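You operate a simulated robot arm through the tools that you are given. There is no shell and no other tool.

The job below is to be done with a simulated robot arm. You get a single attempt, and the scene is never put back.

Task
Dip the pink marshmallow in melted chocolate and put it on the saucer.
Fine: turn the pot to melt first, and off at the end. Set down upright: what you pick out.

The check looks at the end state, three seconds after you hand in, the way a careful person would. Anything else that was tipped, shoved, dropped, spilled or broken makes it a failure.

Robot
A 6-joint arm with a two-finger parallel gripper, fixed in place. Base frame: the origin is on the floor under the middle of its stand, x ahead of it, y to its left, z up; the work surface is at about z = 0.91. Lengths are in m, angles in degrees, forces in N, time in s.
With the tool pointing down near the work surface it reaches from about 0.24 to 0.62 m from the base axis. Its first joint turns from -66.0 to 66.0 degrees. Payload 2.7 kg.
The tool frame sits at the grasp point between the pads (the TCP): z along the fingers, y along the line on which they close. The tips reach 0.023 m beyond it. The gripper opens to 0.094 m. The fingers are 0.038 m wide and 0.01 m thick; the gripper's body (0.054 by 0.096 m) begins 0.039 m behind the TCP.
Orientation is told as [roll, pitch, yaw] about the base's x, y, z axes, in that order, counted from this pose: with the fingers straight down and closing along the base's y, the tool's x points along the base's -x, its y along +y and its z along -z.

Tools
- The arm moves only by the tool send_rows. Its argument "steps" is a list of rows, each an object of numbers (a shift or turn left out is 0, a gripper value left out holds the last): "grip": the closure, from 0 (fully open) to 1 (shut); "tx", "ty", "tz": the shift along the base's x, y, z in units of 150 mm (1.0 is 150 mm); "ax", "ay", "az": the turn, a rotation vector about the base's x, y, z in units of 90 degrees (1.0 is 90 degrees). In form: [{"grip": .., "tx": .., "ty": .., "tz": .., "ax": .., "ay": .., "az": ..}, ...]. A call has 1 to 20 rows; each row is the pose to reach, as a shift and turn from the pose commanded when the call began. A call with a number of a shift or a turn outside -1 to 1 is refused whole. A row lasts 0.2 s, in which the tool goes at most 0.05 m and 8.6 degrees; a call with a longer step from one row to the next is refused whole, and so is a gripper value outside its range. A pose out of reach is approached as far as the arm can. The call stops where the force on the tool passes 40 N (or 10 N more than at its start, if that is more) or the arm is blocked; 0.2 s more then pass. Each finger travels about 0.045 m/s and halts on what it meets, pressing with about 29 N; the grip force reading is that of the motor and also rises with nothing between the fingers. The clock runs only during rows and for 0.2 s after the last one: add rows that repeat a pose to give the fingers time. The reply holds the time, the measured pose of the TCP, the force on the tool along the base axes, the opening and the grip force, in the units named above and with some noise, with the torque about the TCP (base axes, N m) and any sound that the robot's microphone picked up, and new pictures: "pictures" is both (left out), scene, wrist or none.
- Cameras (640 x 400 px; columns grow to the right, rows downward): "scene" is fixed at [0.0617, -0.4198, 1.4098]; the picture's right is [0.89, -0.46, 0.00], its down [-0.23, -0.44, -0.87] and it looks along [0.40, 0.77, -0.50] (base axes); focal length 254 px, centre (320, 200). "wrist" rides on the gripper at [0.087, 0.016, -0.074] in the tool frame; the picture's right is [-0.18, 0.98, 0.00], its down [-0.58, -0.11, -0.81] and it looks along [-0.79, -0.15, 0.59] (tool axes); focal length 243 px, centre (320, 200). There is no depth. A picture from a camera that has moved, and an enlarged one, comes with that camera's place and axes in the base frame and with its lens.
- zoom(camera, box): a new picture of the part [left, top, right, bottom] of that camera's present view, enlarged. It takes no simulated time.
- close_job(): hands the job in; it is judged then, once.

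Nothing tells you positions but the pictures and the camera data. Unless the task says otherwise, let go and move clear before handing in.

The tools are called after "Emit:" by a JSON object that holds its "name" and its "arguments". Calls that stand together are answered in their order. send_rows: Moves the arm, as the interface text tells. Its arguments: {"type":"object","properties":{"steps":{"type":"array","items":{"type":"object","properties":{"grip":{"type":"number"},"tx":{"type":"number"},"ty":{"type":"number"},"tz":{"type":"number"},"ax":{"type":"number"},"ay":{"type":"number"},"az":{"type":"number"}}}},"pictures":{"type":"string","enum":["both","scene","wrist","none"]}},"required":["steps"]} The other tools are called the same way: zoom (camera, box) takes an enlarged picture of a part of a camera's view; close_job () hands the job in.

At the start:

```text
time_s: 0.0
eef_pos: [0.359, 0.0055, 1.3116]
orientation: [-0.1, -0.1, 0.0]
force: [0.8, -0.6, 1.0]
torque: [0.02, 0.01, 0.01]
width: 0.0939
grasp_force: 0.1
```

scene: 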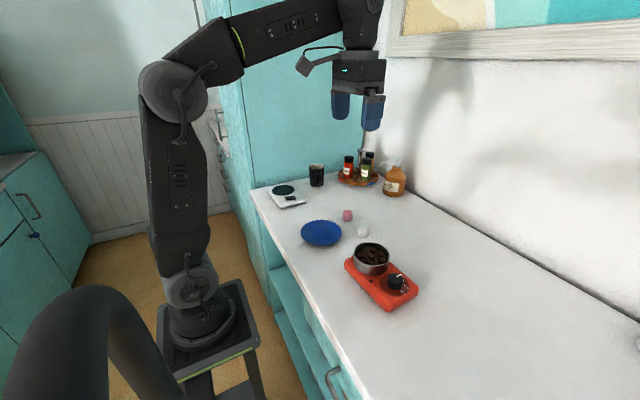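
wrist: 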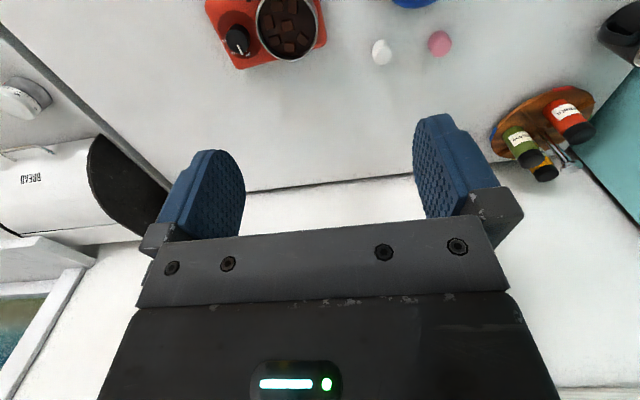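

I see a red hot plate with a pot of chocolate chunks and a black knob, a blue saucer, and a pink and a white marshmallow. I'll zoom in to look closely before moving.

Emit:
{"name": "zoom", "arguments": {"camera": "scene", "box": [290, 190, 450, 320]}}

Emit:
{"name": "zoom", "arguments": {"camera": "wrist", "box": [190, 0, 350, 100]}}

Emit:
{"name": "zoom", "arguments": {"camera": "scene", "box": [335, 235, 425, 315]}}

Emit:
{"name": "zoom", "arguments": {"camera": "wrist", "box": [340, 0, 480, 88]}}

```text
3.08 times, centred on (370, 255) of scene
camera zoom: at [0.0617, -0.4198, 1.4098], right [0.89, -0.46, 0.0], down [-0.23, -0.44, -0.87], along [0.4, 0.77, -0.5], focal length 781 px, centre (166, 31)
```

zoom: 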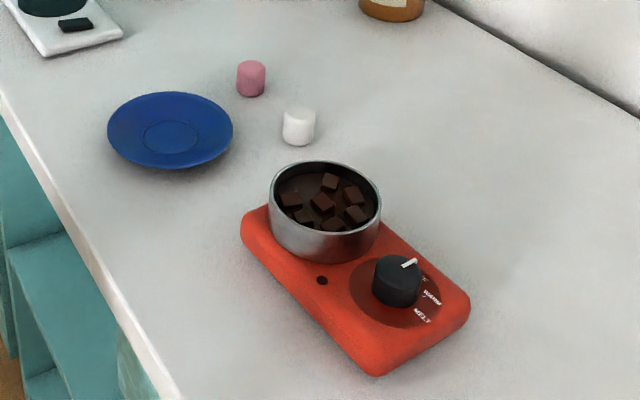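

```text
4.00 times, centred on (270, 50) of wrist
camera zoom: at [0.2716, 0.0233, 1.3854], right [0.18, 0.98, 0.0], down [0.58, -0.11, 0.81], along [0.79, -0.15, -0.59], focal length 970 px, centre (520, 800)
```

zoom: 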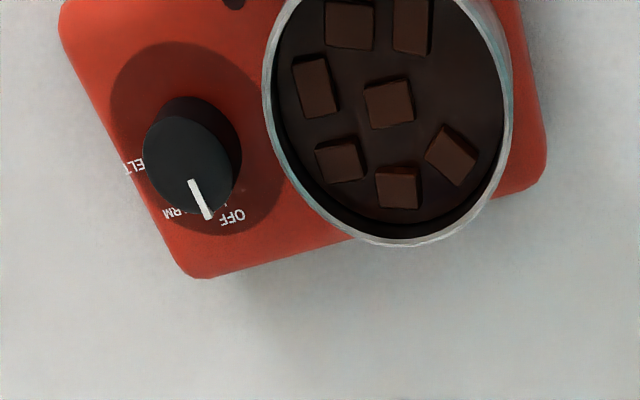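

```text
5.00 times, centred on (380, 275) of scene
camera zoom: at [0.0617, -0.4198, 1.4098], right [0.89, -0.46, 0.0], down [-0.23, -0.44, -0.87], along [0.4, 0.77, -0.5], focal length 1268 px, centre (20, -175)
```

zoom: 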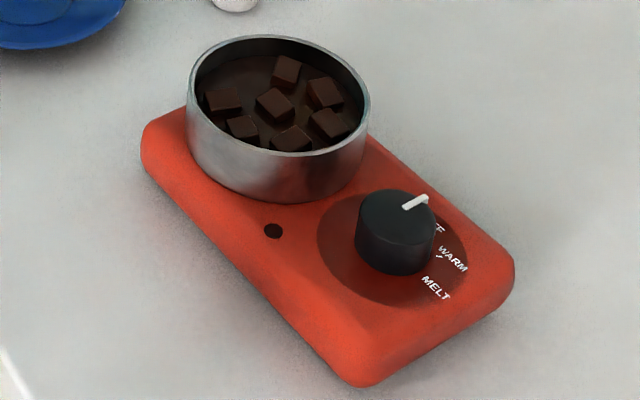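

```text
4.55 times, centred on (410, 44) of wrist
camera zoom: at [0.2716, 0.0233, 1.3854], right [0.18, 0.98, 0.0], down [0.58, -0.11, 0.81], along [0.79, -0.15, -0.59], focal length 1103 px, centre (-89, 909)
```

zoom: 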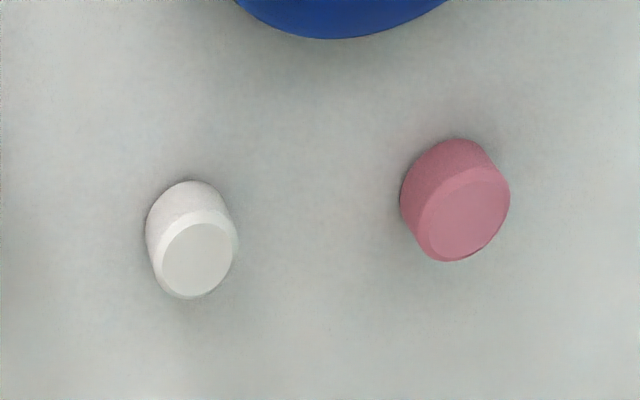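

The pot sits at about (0.39, -0.055) and the knob at (0.403, -0.132), pointing at OFF. The pink marshmallow is at about (0.484, 0.19), the white one at (0.48, 0.09) and the saucer at (0.36, 0.147). I'll move closer to the hot plate for a better view of the dial.

Emit:
{"name": "send_rows", "arguments": {"steps": [{"grip": 0, "ty": -0.12, "tz": -0.17}, {"ty": -0.24, "tz": -0.34}, {"ty": -0.36, "tz": -0.5}, {"ty": -0.48, "tz": -0.67}, {"ty": -0.6, "tz": -0.84}, {"ty": -0.7, "tz": -1.0}], "pictures": "both"}}

```text
time_s: 1.4
eef_pos: [0.3585, -0.0984, 1.1612]
orientation: [0.0, -0.2, 0.1]
force: [-0.3, 0.5, 0.1]
torque: [-0.01, -0.05, -0.02]
width: 0.094
grasp_force: 0.0
camera wrist: at [0.2721, -0.0818, 1.2347], right [0.18, 0.98, 0.0], down [0.58, -0.11, 0.81], along [0.79, -0.15, -0.59], focal length 243 px, centre (320, 200)
```

scene: 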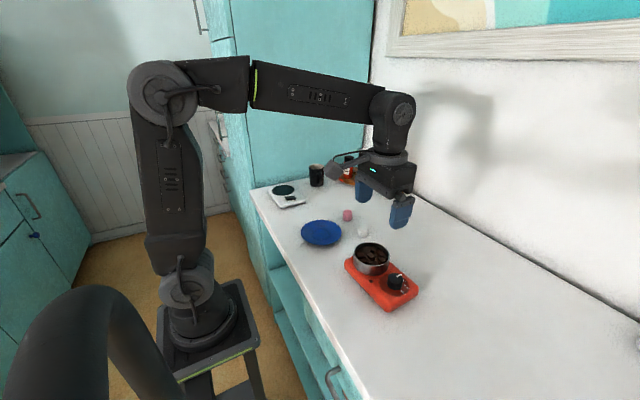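
wrist: 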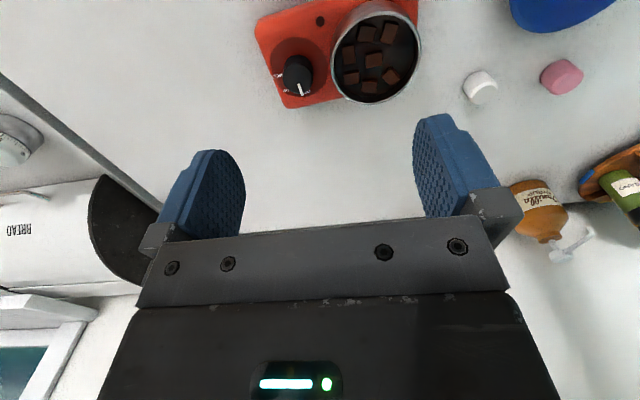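

Emit:
{"name": "zoom", "arguments": {"camera": "wrist", "box": [240, 0, 440, 125]}}

Emit:
{"name": "zoom", "arguments": {"camera": "wrist", "box": [260, 45, 340, 95]}}

Emit:
{"name": "zoom", "arguments": {"camera": "wrist", "box": [440, 0, 640, 125]}}

```text
3.20 times, centred on (340, 62) of wrist
camera zoom: at [0.2721, -0.0818, 1.2347], right [0.18, 0.98, 0.0], down [0.58, -0.11, 0.81], along [0.79, -0.15, -0.59], focal length 776 px, centre (256, 640)
```

zoom: 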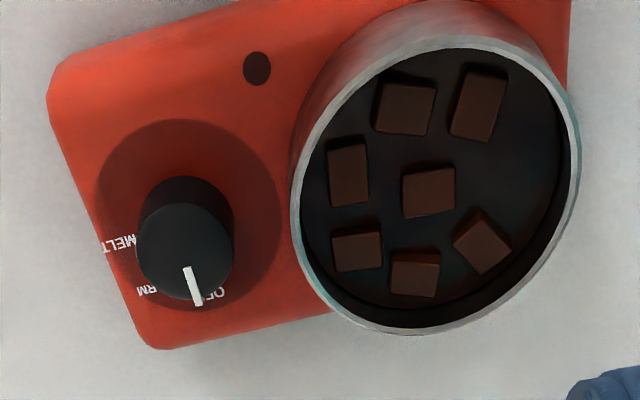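

```text
8.00 times, centred on (300, 70) of wrist
camera zoom: at [0.2721, -0.0818, 1.2347], right [0.18, 0.98, 0.0], down [0.58, -0.11, 0.81], along [0.79, -0.15, -0.59], focal length 1941 px, centre (480, 1240)
```

zoom: 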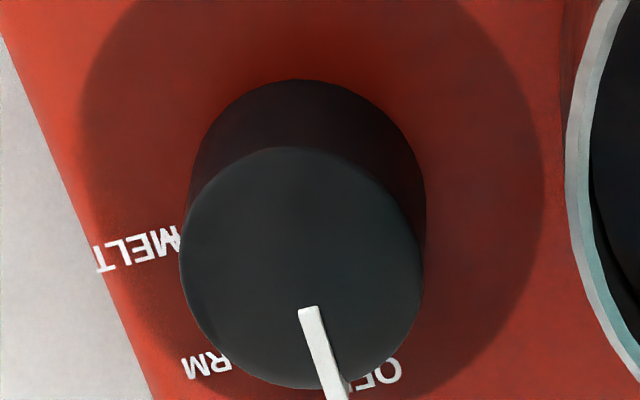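

```text
3.20 times, centred on (540, 62) of wrist
camera zoom: at [0.2721, -0.0818, 1.2347], right [0.18, 0.98, 0.0], down [0.58, -0.11, 0.81], along [0.79, -0.15, -0.59], focal length 776 px, centre (-384, 640)
```

zoom: 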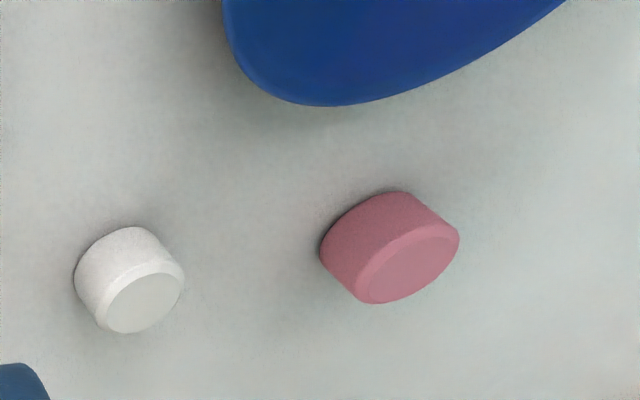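

The knob top centre triangulates to about (0.405, -0.132, 0.963), and the pot centre to (0.398, -0.047) with its rim near z = 0.97. MELT is about 88° clockwise from the current OFF pointer. I'll go above the knob with partly opened fingers turned across the plate, and turn it in two stages to stay clear of the pot.

Emit:
{"name": "send_rows", "arguments": {"steps": [{"grip": 0.2, "tx": 0.04, "ty": -0.03, "tz": -0.11, "az": -0.087}, {"grip": 0.415, "tx": 0.08, "ty": -0.055, "tz": -0.22, "az": -0.174}, {"tx": 0.12, "ty": -0.083, "tz": -0.33, "az": -0.26}, {"tx": 0.155, "ty": -0.11, "tz": -0.44, "az": -0.347}, {"tx": 0.195, "ty": -0.138, "tz": -0.55, "az": -0.434}, {"tx": 0.235, "ty": -0.166, "tz": -0.66, "az": -0.52}, {"tx": 0.275, "ty": -0.194, "tz": -0.77, "az": -0.607}, {"tx": 0.31, "ty": -0.221, "tz": -0.875, "az": -0.694}, {"tx": 0.31, "ty": -0.221, "tz": -0.875, "az": -0.694}], "pictures": "both"}}

```text
time_s: 3.4
eef_pos: [0.4058, -0.1319, 1.0299]
orientation: [-0.1, -0.1, -62.5]
force: [0.6, 0.1, -0.1]
torque: [0.01, -0.02, 0.0]
width: 0.0548
grasp_force: 0.1
camera wrist: at [0.3805, -0.0467, 1.1033], right [0.96, 0.29, 0.0], down [0.17, -0.56, 0.81], along [0.23, -0.77, -0.59], focal length 243 px, centre (320, 200)
```

scene: 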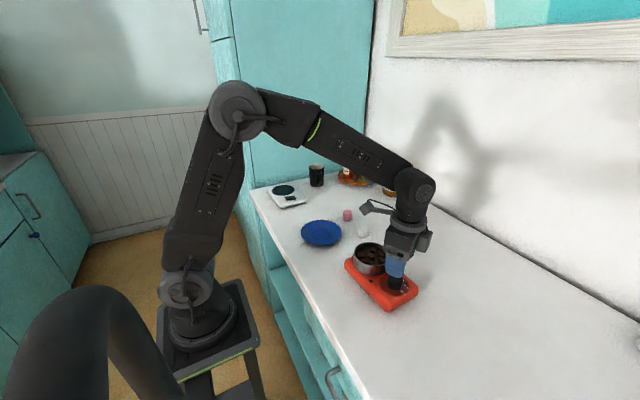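
wrist: 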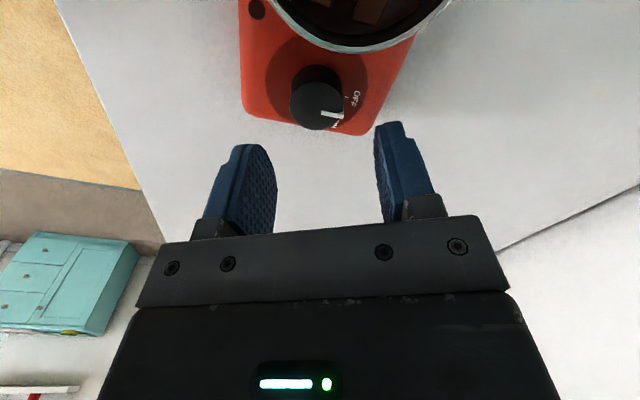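

Emit:
{"name": "zoom", "arguments": {"camera": "wrist", "box": [240, 40, 400, 140]}}

Emit:
{"name": "zoom", "arguments": {"camera": "scene", "box": [340, 220, 440, 320]}}

```text
4.00 times, centred on (320, 90) of wrist
camera zoom: at [0.3805, -0.0467, 1.1033], right [0.96, 0.29, 0.0], down [0.17, -0.56, 0.81], along [0.23, -0.77, -0.59], focal length 970 px, centre (320, 640)
```

zoom: 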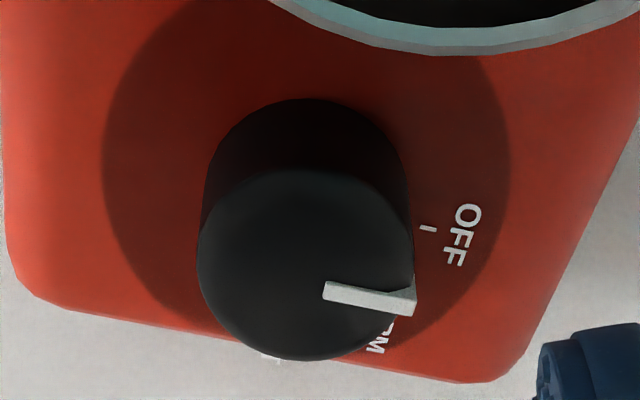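

```text
4.00 times, centred on (390, 270) of scene
camera zoom: at [0.0617, -0.4198, 1.4098], right [0.89, -0.46, 0.0], down [-0.23, -0.44, -0.87], along [0.4, 0.77, -0.5], focal length 1015 px, centre (40, -80)
```

zoom: 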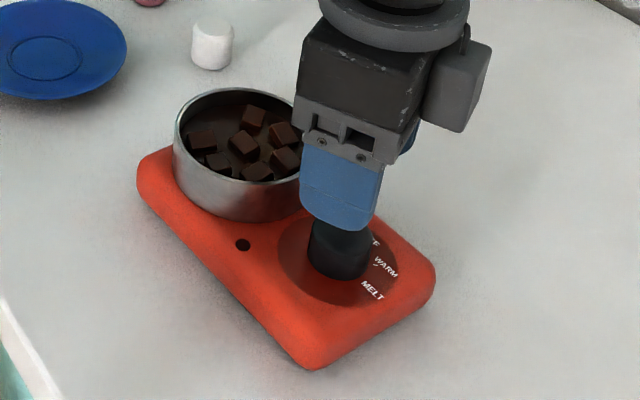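

The fingers straddle the knob, which I confirm at (0.405, -0.1325), and the OFF tick lies at about +1°. I'll lower to z = 0.974, then close on it.

Emit:
{"name": "send_rows", "arguments": {"steps": [{"tz": -0.1, "tx": -0.005, "ty": -0.004}, {"tz": -0.2, "tx": -0.005, "ty": -0.004}, {"tz": -0.3, "tx": -0.005, "ty": -0.004}, {"tz": -0.373, "tx": -0.005, "ty": -0.004}, {"tz": -0.373, "tx": -0.005, "ty": -0.004}, {"tz": -0.373, "tx": -0.005, "ty": -0.004, "grip": 0.8}, {"tz": -0.373, "tx": -0.005, "ty": -0.004, "grip": 0.8}, {"tz": -0.373, "tx": -0.005, "ty": -0.004, "grip": 0.8}], "pictures": "both"}}

```text
time_s: 5.2
eef_pos: [0.4031, -0.1327, 0.9734]
orientation: [0.0, -0.1, -62.4]
force: [0.7, -0.6, 0.2]
torque: [-0.11, -0.21, -0.03]
width: 0.0328
grasp_force: 28.8
camera wrist: at [0.3781, -0.0473, 1.0477], right [0.96, 0.29, 0.0], down [0.17, -0.56, 0.81], along [0.23, -0.77, -0.59], focal length 243 px, centre (320, 200)
```

scene: 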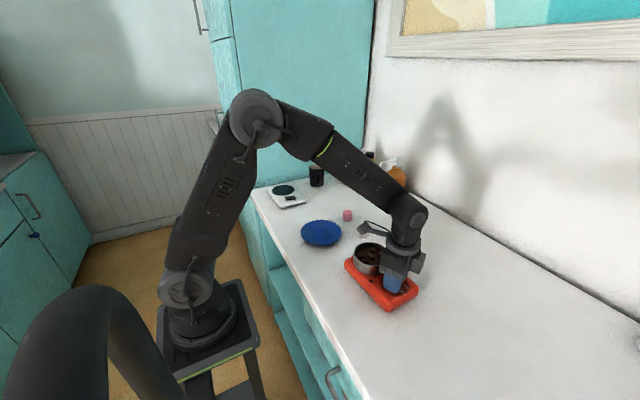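
wrist: 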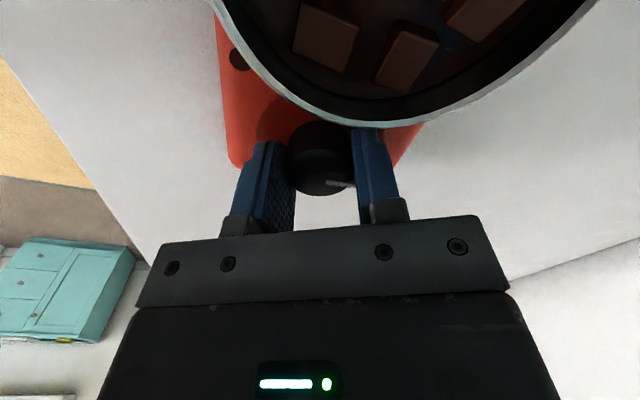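

The knob is gripped (0.033 m wide). I'll turn it clockwise by the first 45°.

Emit:
{"name": "send_rows", "arguments": {"steps": [{"az": -0.07}, {"az": -0.14}, {"az": -0.21}, {"az": -0.28}, {"az": -0.35}, {"az": -0.42}, {"az": -0.5}, {"az": -0.5}], "pictures": "both"}}

```text
time_s: 7.0
eef_pos: [0.4037, -0.1333, 0.9734]
orientation: [-0.1, -0.1, -107.4]
force: [0.0, 0.3, 0.0]
torque: [-0.41, -0.02, 0.0]
width: 0.0328
grasp_force: 28.6
camera wrist: at [0.4455, -0.0548, 1.0481], right [0.88, -0.47, 0.0], down [-0.28, -0.52, 0.81], along [-0.38, -0.71, -0.59], focal length 243 px, centre (320, 200)
```

scene: 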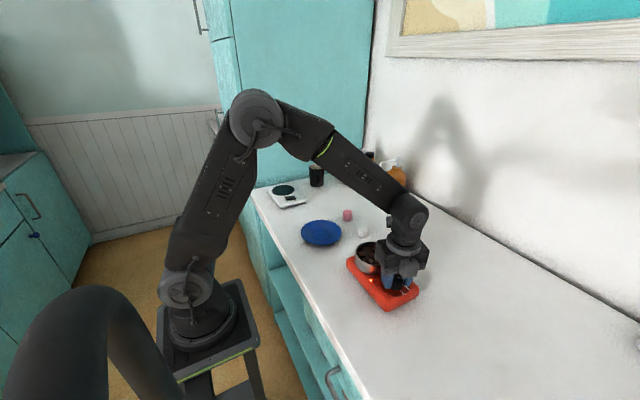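
wrist: 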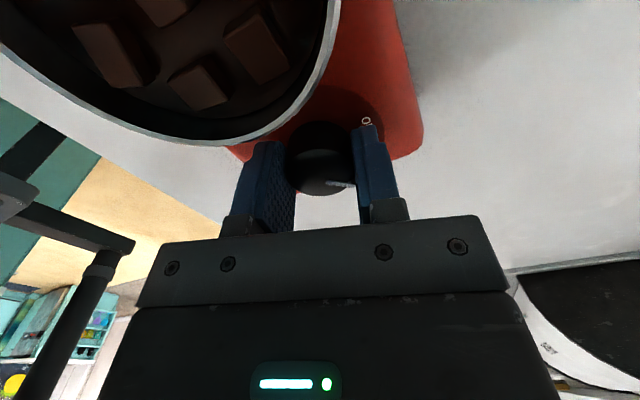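

Emit:
{"name": "zoom", "arguments": {"camera": "scene", "box": [335, 230, 435, 320]}}

Emit:
{"name": "zoom", "arguments": {"camera": "wrist", "box": [240, 90, 440, 215]}}

```text
4.44 times, centred on (385, 275) of scene
camera zoom: at [0.0619, -0.4198, 1.4098], right [0.89, -0.46, 0.0], down [-0.23, -0.44, -0.87], along [0.4, 0.77, -0.5], focal length 1128 px, centre (31, -133)
```

zoom: 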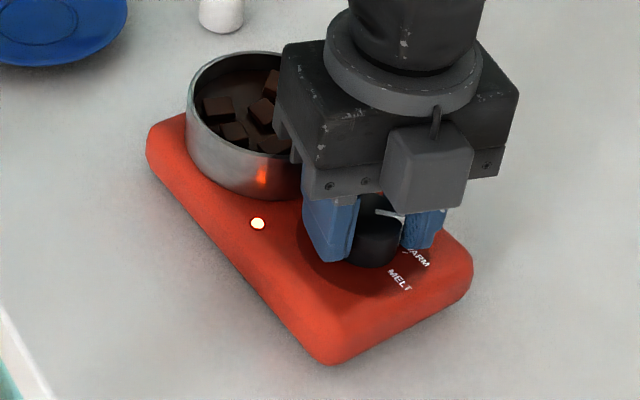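

```text
3.20 times, centred on (340, 152) of wrist
camera zoom: at [0.4455, -0.0548, 1.0481], right [0.88, -0.47, 0.0], down [-0.28, -0.52, 0.81], along [-0.38, -0.71, -0.59], focal length 776 px, centre (256, 352)
```

zoom: 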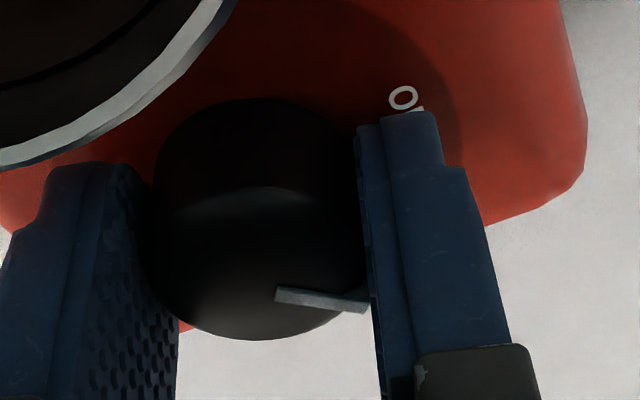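

The indicator light came on and the knob follows the gripper. I'll release slightly, turn the fingers back 45°, re-grip and do the second half.

Emit:
{"name": "send_rows", "arguments": {"steps": [{"grip": 0.44}, {"grip": 0.44}, {"grip": 0.44}, {"az": 0.08}, {"az": 0.16}, {"az": 0.24}, {"az": 0.32}, {"az": 0.41}, {"az": 0.5}, {"az": 0.5}], "pictures": "wrist"}}

Emit:
{"name": "zoom", "arguments": {"camera": "wrist", "box": [220, 80, 420, 205]}}

```text
time_s: 9.2
eef_pos: [0.404, -0.132, 0.9736]
orientation: [-0.1, -0.2, -62.4]
force: [0.5, 0.2, 0.8]
torque: [0.01, 0.02, -0.02]
width: 0.0525
grasp_force: 0.0
camera wrist: at [0.3777, -0.0471, 1.0477], right [0.96, 0.29, 0.0], down [0.17, -0.56, 0.81], along [0.24, -0.77, -0.59], focal length 243 px, centre (320, 200)
```

wrist: 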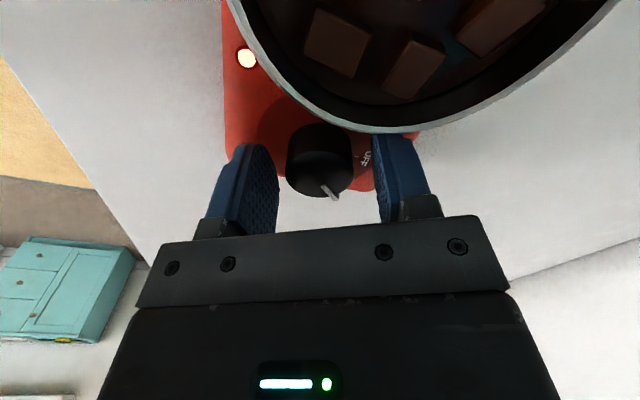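

```text
3.20 times, centred on (320, 142) of wrist
camera zoom: at [0.3777, -0.0471, 1.0477], right [0.96, 0.29, 0.0], down [0.17, -0.56, 0.81], along [0.24, -0.77, -0.59], focal length 776 px, centre (320, 384)
```

zoom: 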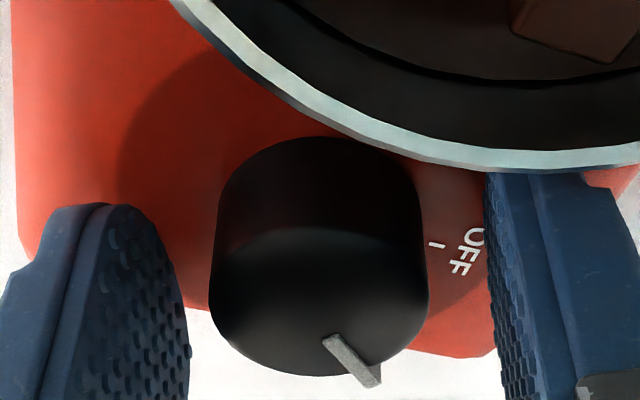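

The pointer now sits at about -44° (WARM). I'll re-grip and turn a further 45°.

Emit:
{"name": "send_rows", "arguments": {"steps": [{"grip": 0.8}, {"grip": 0.8}, {"grip": 0.8}, {"az": -0.08}, {"az": -0.16}, {"az": -0.24}, {"az": -0.32}, {"az": -0.41}, {"az": -0.49}, {"az": -0.49}], "pictures": "both"}}

Emit:
{"name": "zoom", "arguments": {"camera": "scene", "box": [335, 230, 435, 320]}}

```text
time_s: 11.4
eef_pos: [0.4044, -0.1334, 0.9731]
orientation: [-0.1, -0.1, -106.6]
force: [-1.6, -1.3, -0.5]
torque: [0.03, -0.07, 0.01]
width: 0.0329
grasp_force: 29.4
camera wrist: at [0.4447, -0.0532, 1.0477], right [0.89, -0.46, 0.0], down [-0.27, -0.52, 0.81], along [-0.37, -0.72, -0.59], focal length 243 px, centre (320, 200)
```

scene: 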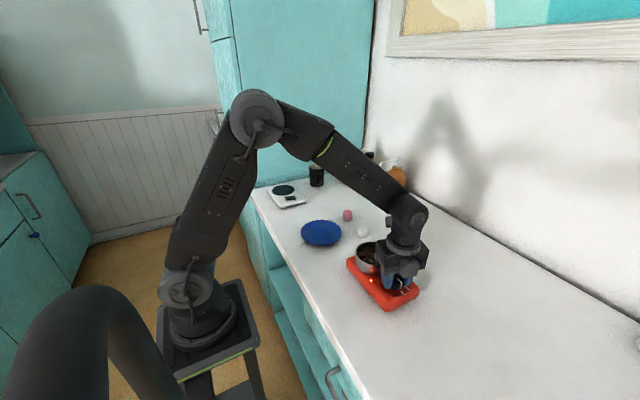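
wrist: 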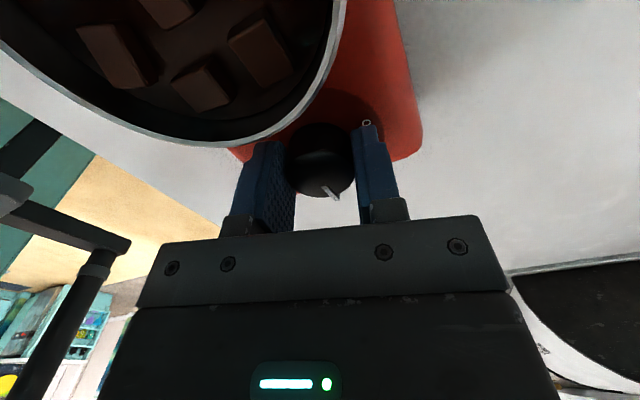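

```text
4.44 times, centred on (385, 275) of scene
camera zoom: at [0.0617, -0.4199, 1.4098], right [0.89, -0.46, 0.0], down [-0.23, -0.44, -0.87], along [0.4, 0.77, -0.5], focal length 1128 px, centre (31, -133)
```

zoom: 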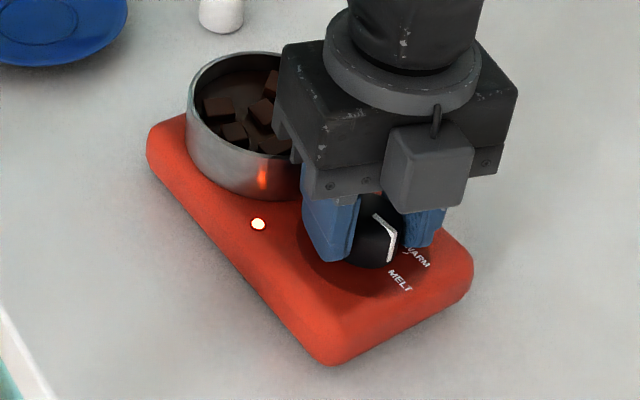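

The pointer now aims toward MELT. I'll release, lift clear and check the setting.

Emit:
{"name": "send_rows", "arguments": {"steps": [{"grip": 0.42}, {"grip": 0.42}, {"grip": 0.42}, {"tz": 0.15}, {"tz": 0.35}, {"tz": 0.6}, {"tz": 0.85}, {"tz": 0.95}], "pictures": "both"}}

Emit:
{"name": "zoom", "arguments": {"camera": "scene", "box": [335, 230, 435, 320]}}

Emit:
{"name": "zoom", "arguments": {"camera": "wrist", "box": [200, 0, 440, 150]}}

```text
time_s: 13.2
eef_pos: [0.4033, -0.1323, 1.1176]
orientation: [-0.2, -0.1, -106.5]
force: [0.5, 0.0, 0.7]
torque: [-0.02, 0.0, 0.0]
width: 0.0546
grasp_force: 0.1
camera wrist: at [0.4431, -0.053, 1.1914], right [0.89, -0.46, 0.0], down [-0.27, -0.52, 0.81], along [-0.37, -0.72, -0.59], focal length 243 px, centre (320, 200)
```

scene: 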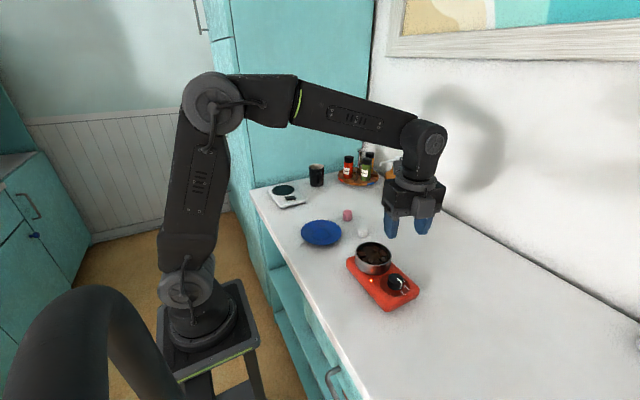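
wrist: 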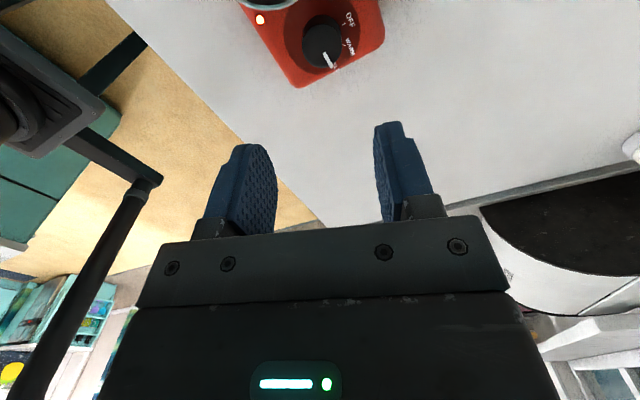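

```text
4.44 times, centred on (385, 275) of scene
camera zoom: at [0.0617, -0.4198, 1.4098], right [0.89, -0.46, 0.0], down [-0.23, -0.44, -0.87], along [0.4, 0.77, -0.5], focal length 1128 px, centre (31, -133)
```

zoom: 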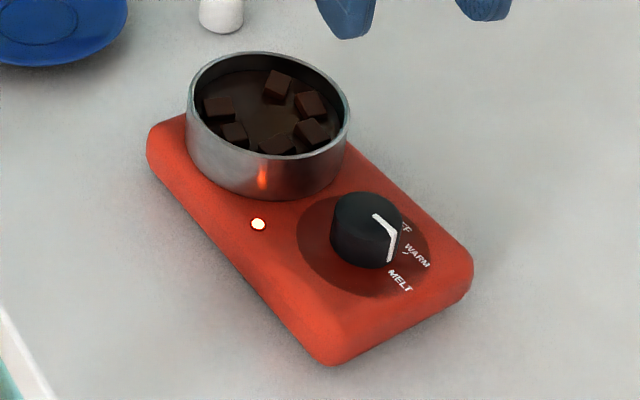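

```text
2.67 times, centred on (320, 75) of wrist
camera zoom: at [0.4431, -0.053, 1.1914], right [0.89, -0.46, 0.0], down [-0.27, -0.52, 0.81], along [-0.37, -0.72, -0.59], focal length 647 px, centre (320, 533)
```

zoom: 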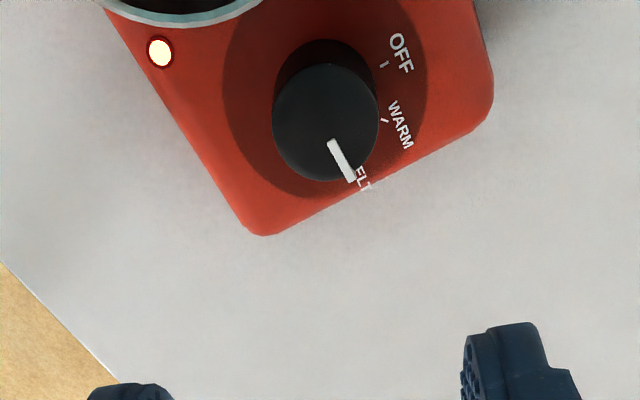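

The pointer is at MELT, the light is on and the chunks have begun to shrink. While it melts I'll move over toward the pink marshmallow, rotating the gripper back.

Emit:
{"name": "send_rows", "arguments": {"steps": [{"tx": 0.03, "ty": 0.09, "az": 0.086}, {"tx": 0.06, "ty": 0.18, "az": 0.172}, {"tx": 0.09, "ty": 0.27, "az": 0.258}, {"tx": 0.12, "ty": 0.36, "az": 0.344}, {"tx": 0.15, "ty": 0.45, "az": 0.43}, {"tx": 0.18, "ty": 0.54, "az": 0.516}, {"tx": 0.21, "ty": 0.63, "az": 0.602}, {"tx": 0.24, "ty": 0.72, "az": 0.688}, {"tx": 0.27, "ty": 0.81, "az": 0.774}, {"tx": 0.29, "ty": 0.9, "az": 0.86}, {"tx": 0.3, "ty": 1.0, "az": 0.945}], "pictures": "none"}}

Emit:
{"name": "send_rows", "arguments": {"steps": [{"tx": 0.03, "ty": 0.2, "az": 0.08}, {"tx": 0.06, "ty": 0.4, "az": 0.16}, {"tx": 0.09, "ty": 0.6, "az": 0.238}, {"tx": 0.12, "ty": 0.8, "az": 0.238}, {"tx": 0.145, "ty": 1.0, "az": 0.238}, {"tx": 0.145, "ty": 1.0, "az": 0.238}], "pictures": "both"}}

```text
time_s: 15.6
eef_pos: [0.4488, 0.0186, 1.1176]
orientation: [-0.2, -0.1, -21.4]
force: [-0.3, -0.1, 0.4]
torque: [-0.01, 0.03, -0.05]
width: 0.0546
grasp_force: 0.0
```

```text
time_s: 17.0
eef_pos: [0.4703, 0.1692, 1.117]
orientation: [0.0, -0.1, -0.1]
force: [-0.3, -0.2, 0.0]
torque: [0.01, 0.04, 0.02]
width: 0.0544
grasp_force: 0.1
camera wrist: at [0.3827, 0.1862, 1.1919], right [0.19, 0.98, 0.0], down [0.58, -0.11, 0.81], along [0.79, -0.15, -0.59], focal length 243 px, centre (320, 200)
```

scene: 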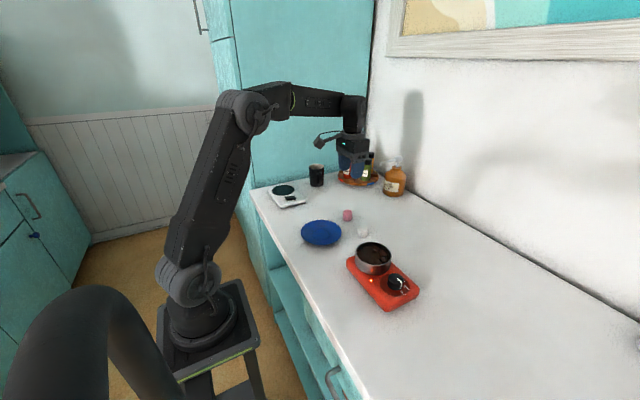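
wrist: 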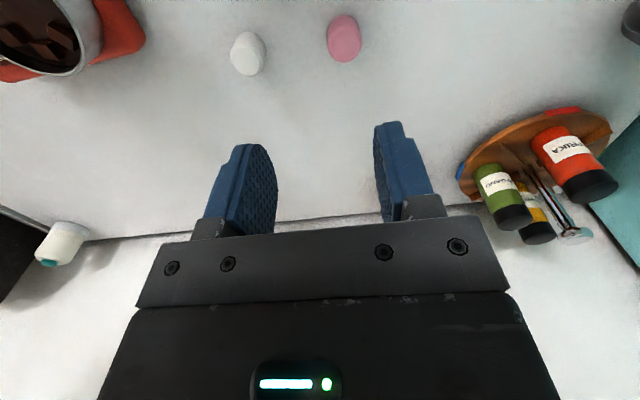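

Emit:
{"name": "zoom", "arguments": {"camera": "wrist", "box": [300, 0, 400, 75]}}

Emit:
{"name": "zoom", "arguments": {"camera": "scene", "box": [325, 200, 375, 245]}}

Emit:
{"name": "zoom", "arguments": {"camera": "scene", "box": [340, 235, 420, 310]}}

```text
5.33 times, centred on (350, 38) of wrist
camera zoom: at [0.3827, 0.1862, 1.1919], right [0.19, 0.98, 0.0], down [0.58, -0.11, 0.81], along [0.79, -0.15, -0.59], focal length 1294 px, centre (160, 1067)
```

zoom: 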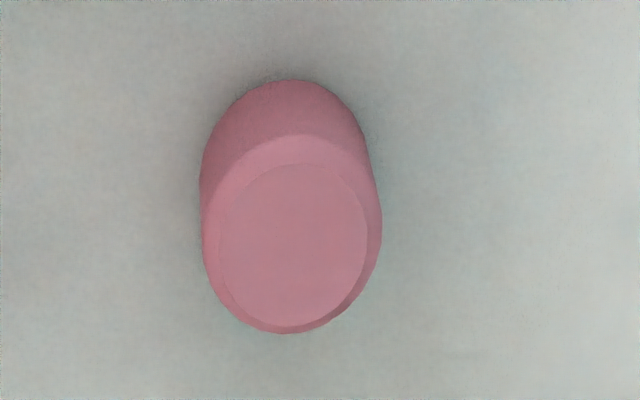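

```text
8.89 times, centred on (350, 222) of scene
camera zoom: at [0.0618, -0.4198, 1.4098], right [0.89, -0.46, 0.0], down [-0.23, -0.44, -0.87], along [0.4, 0.77, -0.5], focal length 2255 px, centre (53, 0)
```

zoom: 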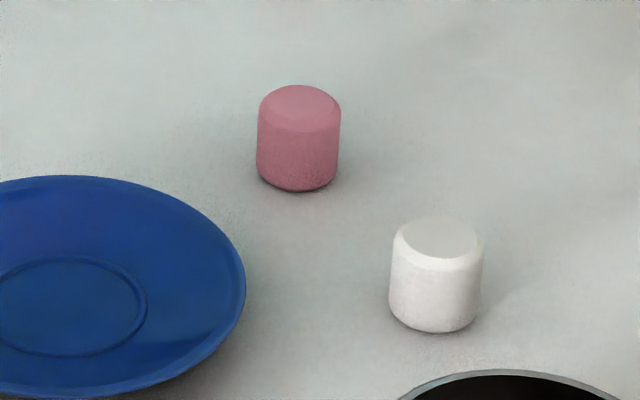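

```text
5.33 times, centred on (380, 272) of scene
camera zoom: at [0.0618, -0.4198, 1.4098], right [0.89, -0.46, 0.0], down [-0.23, -0.44, -0.87], along [0.4, 0.77, -0.5], focal length 1353 px, centre (0, -187)
```

zoom: 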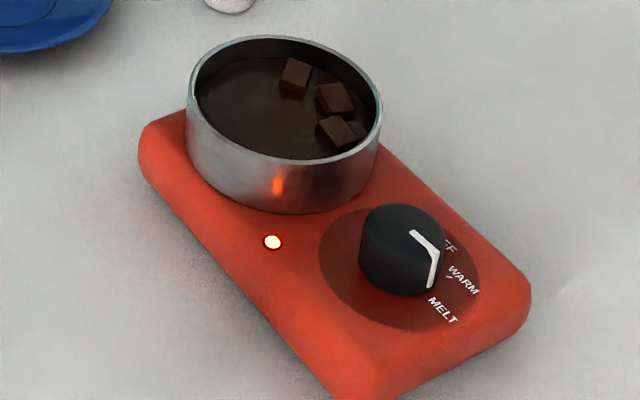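

Three chunks remain. The pink marshmallow's top centre triangulates well to (0.486, 0.1915, 0.935), with a diameter of about 0.032. I'll position above it and come down part-way.

Emit:
{"name": "send_rows", "arguments": {"steps": [{"tx": 0.05, "ty": 0.075, "tz": -0.1}, {"tx": 0.103, "ty": 0.149, "tz": -0.25}, {"tx": 0.103, "ty": 0.149, "tz": -0.45}, {"tx": 0.103, "ty": 0.149, "tz": -0.65}, {"tx": 0.103, "ty": 0.149, "tz": -0.8}, {"tx": 0.103, "ty": 0.149, "tz": -0.85}, {"tx": 0.103, "ty": 0.149, "tz": -0.85}], "pictures": "both"}}

Emit:
{"name": "zoom", "arguments": {"camera": "scene", "box": [320, 185, 380, 245]}}

Emit:
{"name": "zoom", "arguments": {"camera": "wrist", "box": [200, 60, 440, 240]}}

```text
time_s: 18.6
eef_pos: [0.4866, 0.1898, 0.9884]
orientation: [-0.2, -0.1, -0.1]
force: [0.3, 0.5, -0.6]
torque: [0.02, -0.01, 0.0]
width: 0.0545
grasp_force: 0.0
camera wrist: at [0.3995, 0.2068, 1.0625], right [0.19, 0.98, 0.0], down [0.58, -0.11, 0.81], along [0.79, -0.15, -0.59], focal length 243 px, centre (320, 200)
```

scene: 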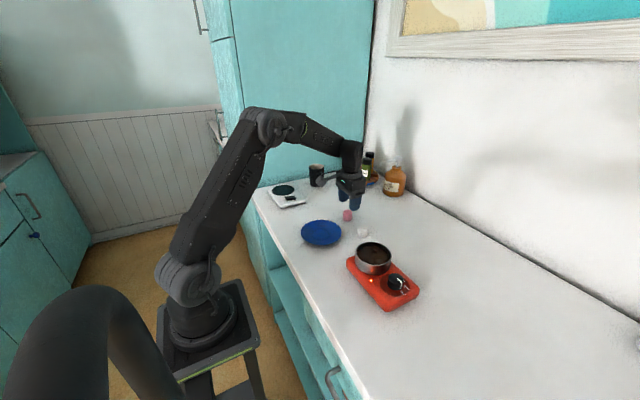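
wrist: 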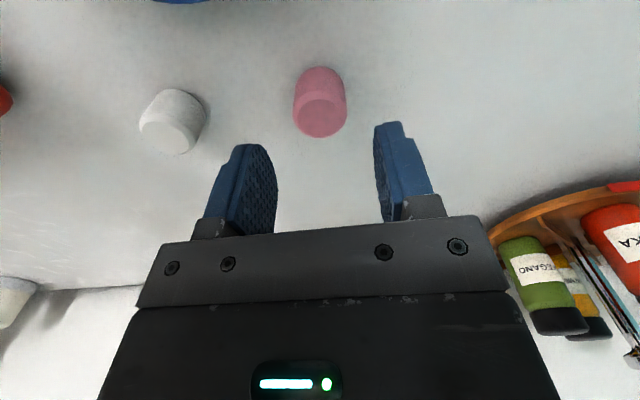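

```text
6.67 times, centred on (350, 215) of scene
camera zoom: at [0.0617, -0.4198, 1.4098], right [0.89, -0.46, 0.0], down [-0.23, -0.44, -0.87], along [0.4, 0.77, -0.5], focal length 1691 px, centre (120, 100)
```

zoom: 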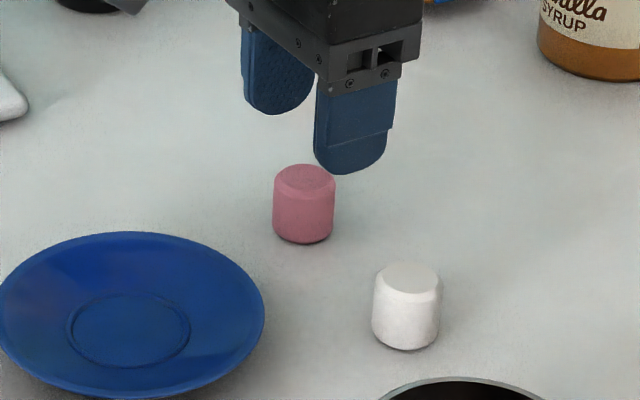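

```text
2.22 times, centred on (320, 150) of wrist
camera zoom: at [0.3995, 0.2068, 1.0625], right [0.19, 0.98, 0.0], down [0.58, -0.11, 0.81], along [0.79, -0.15, -0.59], focal length 539 px, centre (320, 311)
```

zoom: 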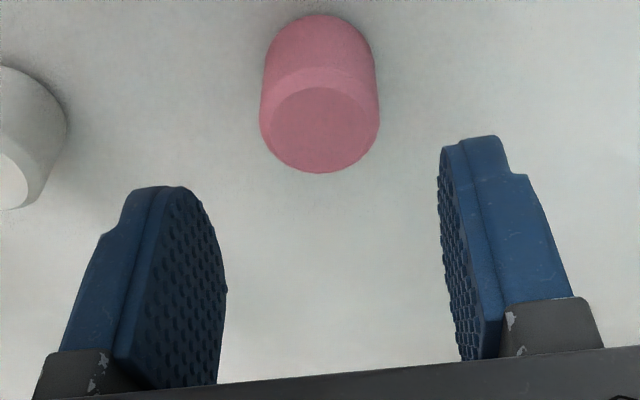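

Alignment is good: the marshmallow top is at about (0.487, 0.191). I'll lower so the pads cover only its top 12 mm, then close on it.

Emit:
{"name": "send_rows", "arguments": {"steps": [{"ty": 0.006, "tz": -0.08}, {"ty": 0.006, "tz": -0.16}, {"ty": 0.006, "tz": -0.24}, {"ty": 0.006, "tz": -0.283}, {"ty": 0.006, "tz": -0.283}], "pictures": "both"}}

Emit:
{"name": "zoom", "arguments": {"camera": "scene", "box": [320, 185, 380, 245]}}

Emit:
{"name": "zoom", "arguments": {"camera": "wrist", "box": [200, 60, 440, 240]}}

```text
time_s: 19.8
eef_pos: [0.4854, 0.1904, 0.9472]
orientation: [-0.1, -0.1, 0.0]
force: [0.7, 1.0, -0.7]
torque: [0.0, 0.01, -0.02]
width: 0.0545
grasp_force: 0.0
camera wrist: at [0.3995, 0.2074, 1.0206], right [0.19, 0.98, 0.0], down [0.58, -0.11, 0.81], along [0.79, -0.15, -0.59], focal length 243 px, centre (320, 200)
```

scene: 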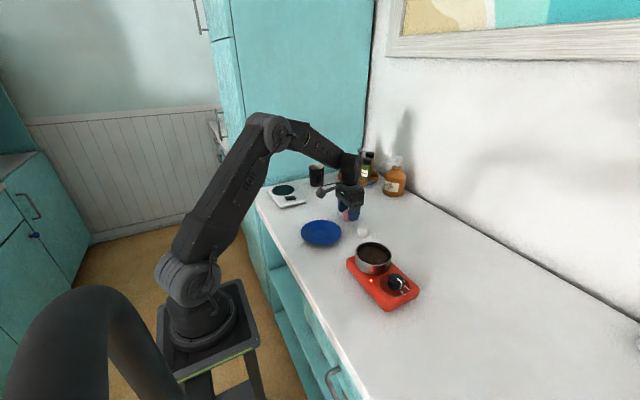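
wrist: 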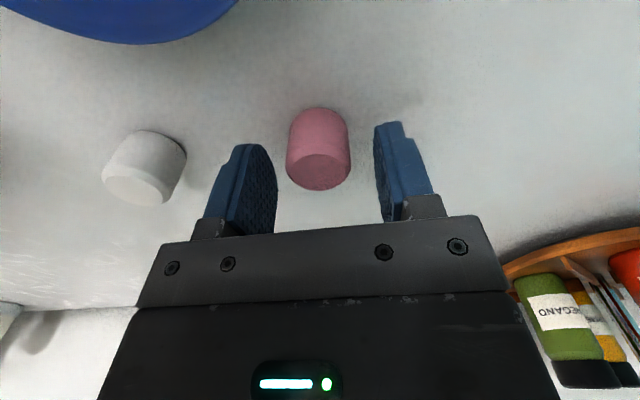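

```text
6.67 times, centred on (350, 215) of scene
camera zoom: at [0.0617, -0.4198, 1.4098], right [0.89, -0.46, 0.0], down [-0.23, -0.44, -0.87], along [0.4, 0.77, -0.5], focal length 1691 px, centre (120, 100)
```

zoom: 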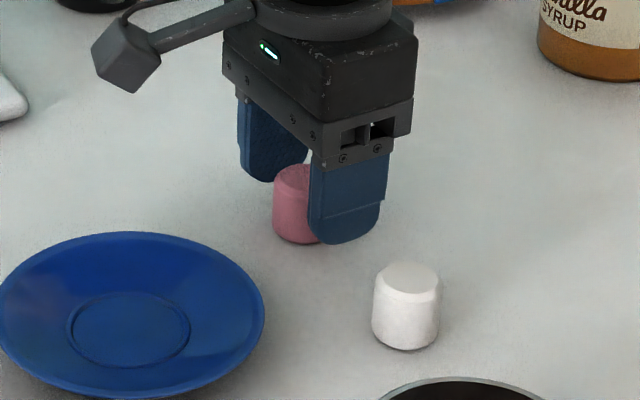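

```text
2.22 times, centred on (320, 150) of wrist
camera zoom: at [0.3995, 0.2074, 1.0206], right [0.19, 0.98, 0.0], down [0.58, -0.11, 0.81], along [0.79, -0.15, -0.59], focal length 539 px, centre (320, 311)
```

zoom: 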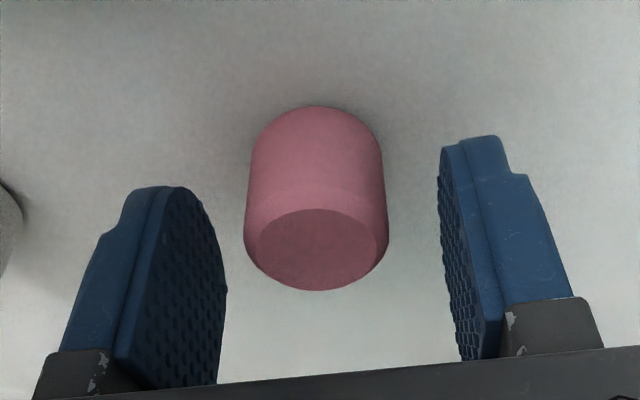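

Emit:
{"name": "send_rows", "arguments": {"steps": [{"tx": 0.013, "tz": -0.013}, {"tx": 0.013, "tz": -0.013, "grip": 0.75}, {"tx": 0.013, "tz": -0.013, "grip": 0.75}, {"tx": 0.013, "tz": -0.013, "grip": 0.75}, {"tx": 0.013, "tz": -0.013, "grip": 0.75}], "pictures": "both"}}

Emit:
{"name": "zoom", "arguments": {"camera": "wrist", "box": [200, 60, 440, 240]}}

Emit:
{"name": "zoom", "arguments": {"camera": "scene", "box": [320, 235, 420, 310]}}

```text
time_s: 21.0
eef_pos: [0.4876, 0.1902, 0.9447]
orientation: [-0.1, -0.2, -0.2]
force: [0.2, 0.8, 0.1]
torque: [-0.03, 0.01, 0.01]
width: 0.0274
grasp_force: 28.9
camera wrist: at [0.4015, 0.2073, 1.019], right [0.19, 0.98, 0.0], down [0.58, -0.11, 0.81], along [0.79, -0.15, -0.59], focal length 243 px, centre (320, 200)
```

scene: 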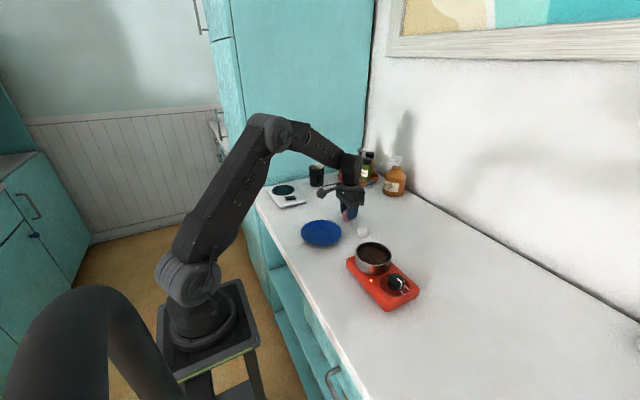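
wrist: 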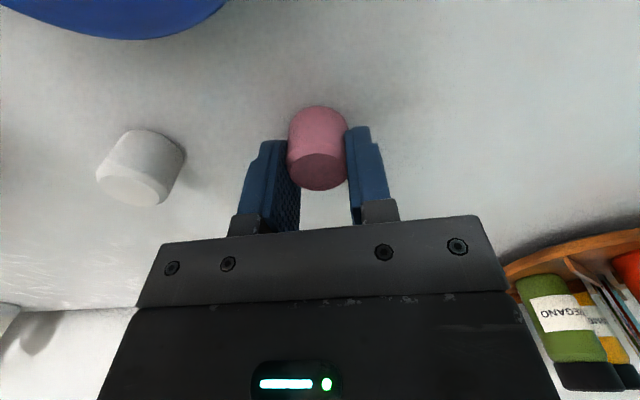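

```text
2.22 times, centred on (320, 150) of wrist
camera zoom: at [0.4015, 0.2073, 1.019], right [0.19, 0.98, 0.0], down [0.58, -0.11, 0.81], along [0.79, -0.15, -0.59], focal length 539 px, centre (320, 311)
```

zoom: 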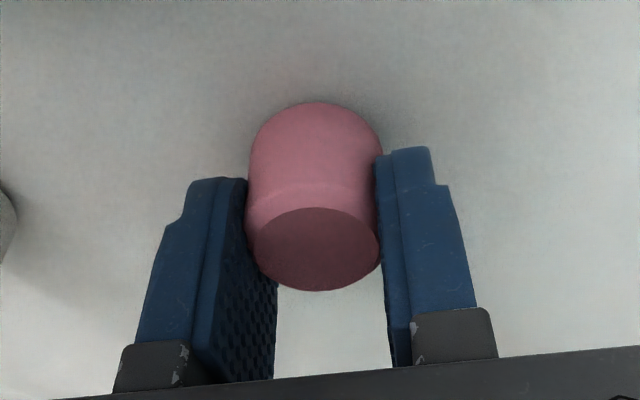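

```text
5.33 times, centred on (370, 272) of scene
camera zoom: at [0.0617, -0.4198, 1.4098], right [0.89, -0.46, 0.0], down [-0.23, -0.44, -0.87], along [0.4, 0.77, -0.5], focal length 1353 px, centre (53, -187)
```

zoom: 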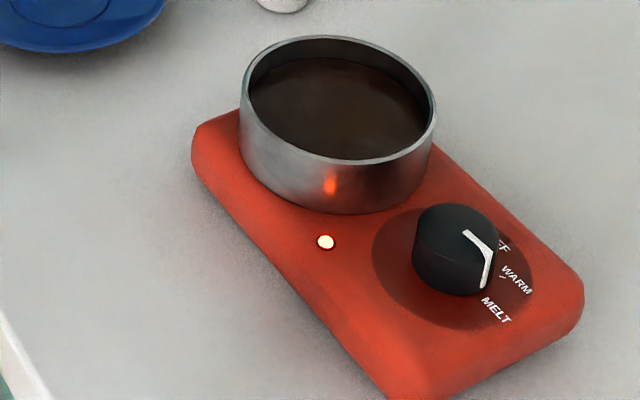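

The marshmallow is firmly held at a width of 0.027 and the chocolate looks fully melted. I'll lift straight up and carry it over the pot.

Emit:
{"name": "send_rows", "arguments": {"steps": [{"tz": 0.15}, {"tz": 0.35}, {"tz": 0.55}, {"tz": 0.75}, {"tz": 0.8, "tx": -0.1, "ty": -0.2}, {"tz": 0.8, "tx": -0.2, "ty": -0.4}, {"tz": 0.8, "tx": -0.3, "ty": -0.6}, {"tz": 0.8, "tx": -0.4, "ty": -0.8}, {"tz": 0.8, "tx": -0.5, "ty": -0.95}], "pictures": "none"}}

Emit:
{"name": "send_rows", "arguments": {"steps": [{"tx": -0.03, "ty": -0.15}, {"tx": -0.06, "ty": -0.3}, {"tx": -0.09, "ty": -0.45}, {"tx": -0.097, "ty": -0.6}, {"tx": -0.097, "ty": -0.63}, {"tx": -0.097, "ty": -0.63}], "pictures": "both"}}

Emit:
{"name": "zoom", "arguments": {"camera": "wrist", "box": [200, 0, 440, 150]}}

Emit:
{"name": "zoom", "arguments": {"camera": "scene", "box": [320, 200, 420, 300]}}

```text
time_s: 23.0
eef_pos: [0.4114, 0.0468, 1.0643]
orientation: [-0.1, -0.2, 0.0]
force: [-0.4, 0.8, 0.2]
torque: [0.01, -0.01, 0.01]
width: 0.0271
grasp_force: 29.4
```

```text
time_s: 24.4
eef_pos: [0.3976, -0.0473, 1.0648]
orientation: [-0.1, 0.0, -0.1]
force: [0.9, 0.2, 0.3]
torque: [-0.01, 0.01, 0.01]
width: 0.0268
grasp_force: 29.4
camera wrist: at [0.3114, -0.0297, 1.1395], right [0.19, 0.98, 0.0], down [0.58, -0.11, 0.81], along [0.79, -0.15, -0.59], focal length 243 px, centre (320, 200)
```

scene: 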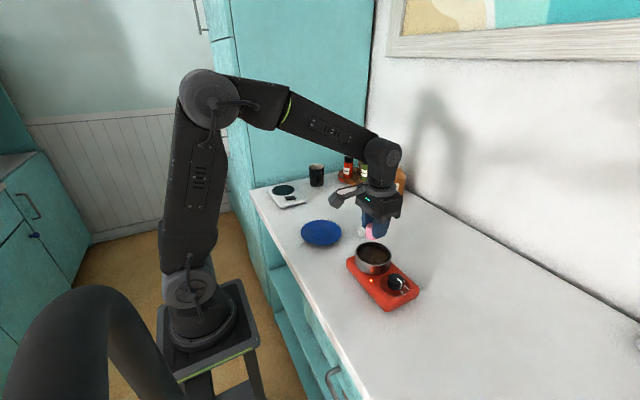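
wrist: 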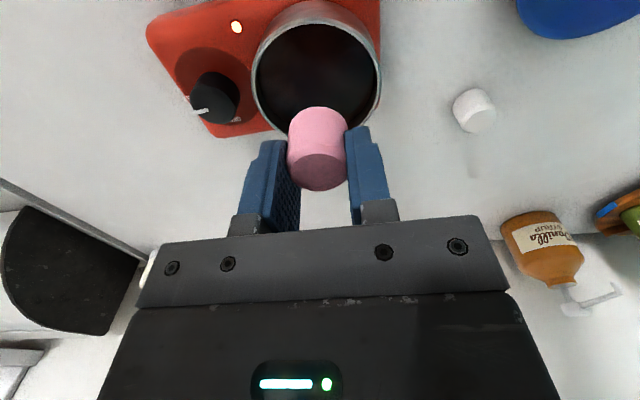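

```text
2.67 times, centred on (320, 75) of wrist
camera zoom: at [0.3114, -0.0297, 1.1395], right [0.19, 0.98, 0.0], down [0.58, -0.11, 0.81], along [0.79, -0.15, -0.59], focal length 647 px, centre (320, 533)
```

zoom: 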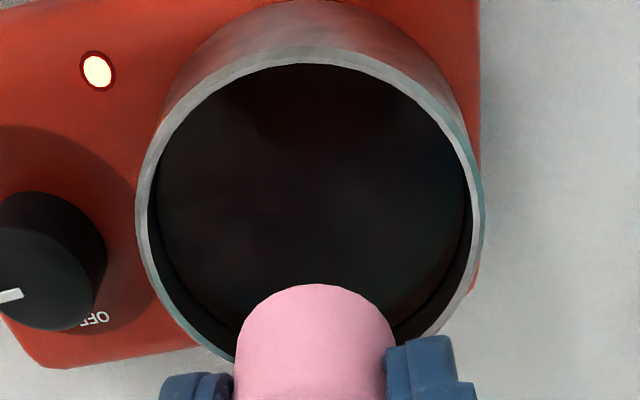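

```text
4.00 times, centred on (370, 250) of scene
camera zoom: at [0.0617, -0.4198, 1.4098], right [0.89, -0.46, 0.0], down [-0.23, -0.44, -0.87], along [0.4, 0.77, -0.5], focal length 1015 px, centre (120, 0)
```

zoom: 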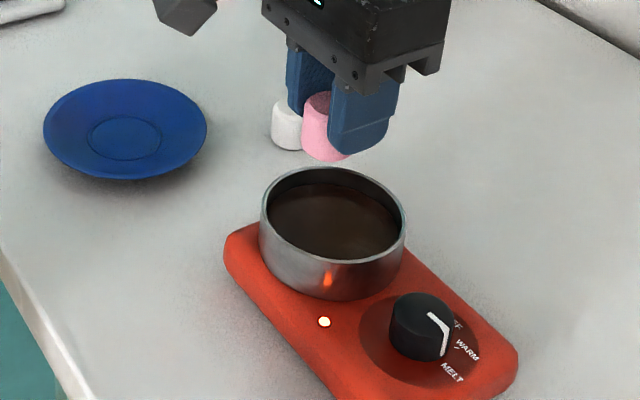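

The pot centre refines to about (0.403, -0.0485), and the marshmallow hangs just above it. I'll take a closer look at the chocolate level before dipping.

Emit:
{"name": "zoom", "arguments": {"camera": "scene", "box": [350, 236, 396, 280]}}

Emit:
{"name": "zoom", "arguments": {"camera": "wrist", "box": [240, 0, 400, 140]}}

```text
9.09 times, centred on (373, 258) of scene
camera zoom: at [0.0617, -0.4198, 1.4098], right [0.89, -0.46, 0.0], down [-0.23, -0.44, -0.87], along [0.4, 0.77, -0.5], focal length 2306 px, centre (-162, -327)
```

zoom: 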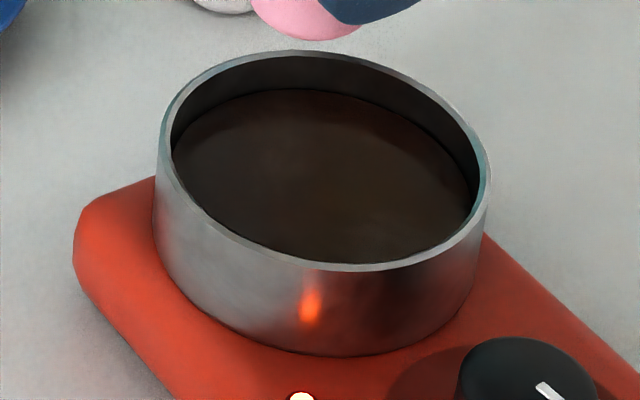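

```text
2.86 times, centred on (320, 70) of wrist
camera zoom: at [0.3114, -0.0297, 1.1395], right [0.19, 0.98, 0.0], down [0.58, -0.11, 0.81], along [0.79, -0.15, -0.59], focal length 693 px, centre (320, 571)
```

zoom: 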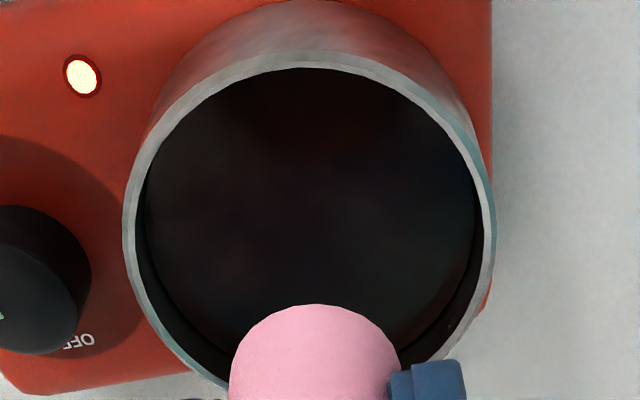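

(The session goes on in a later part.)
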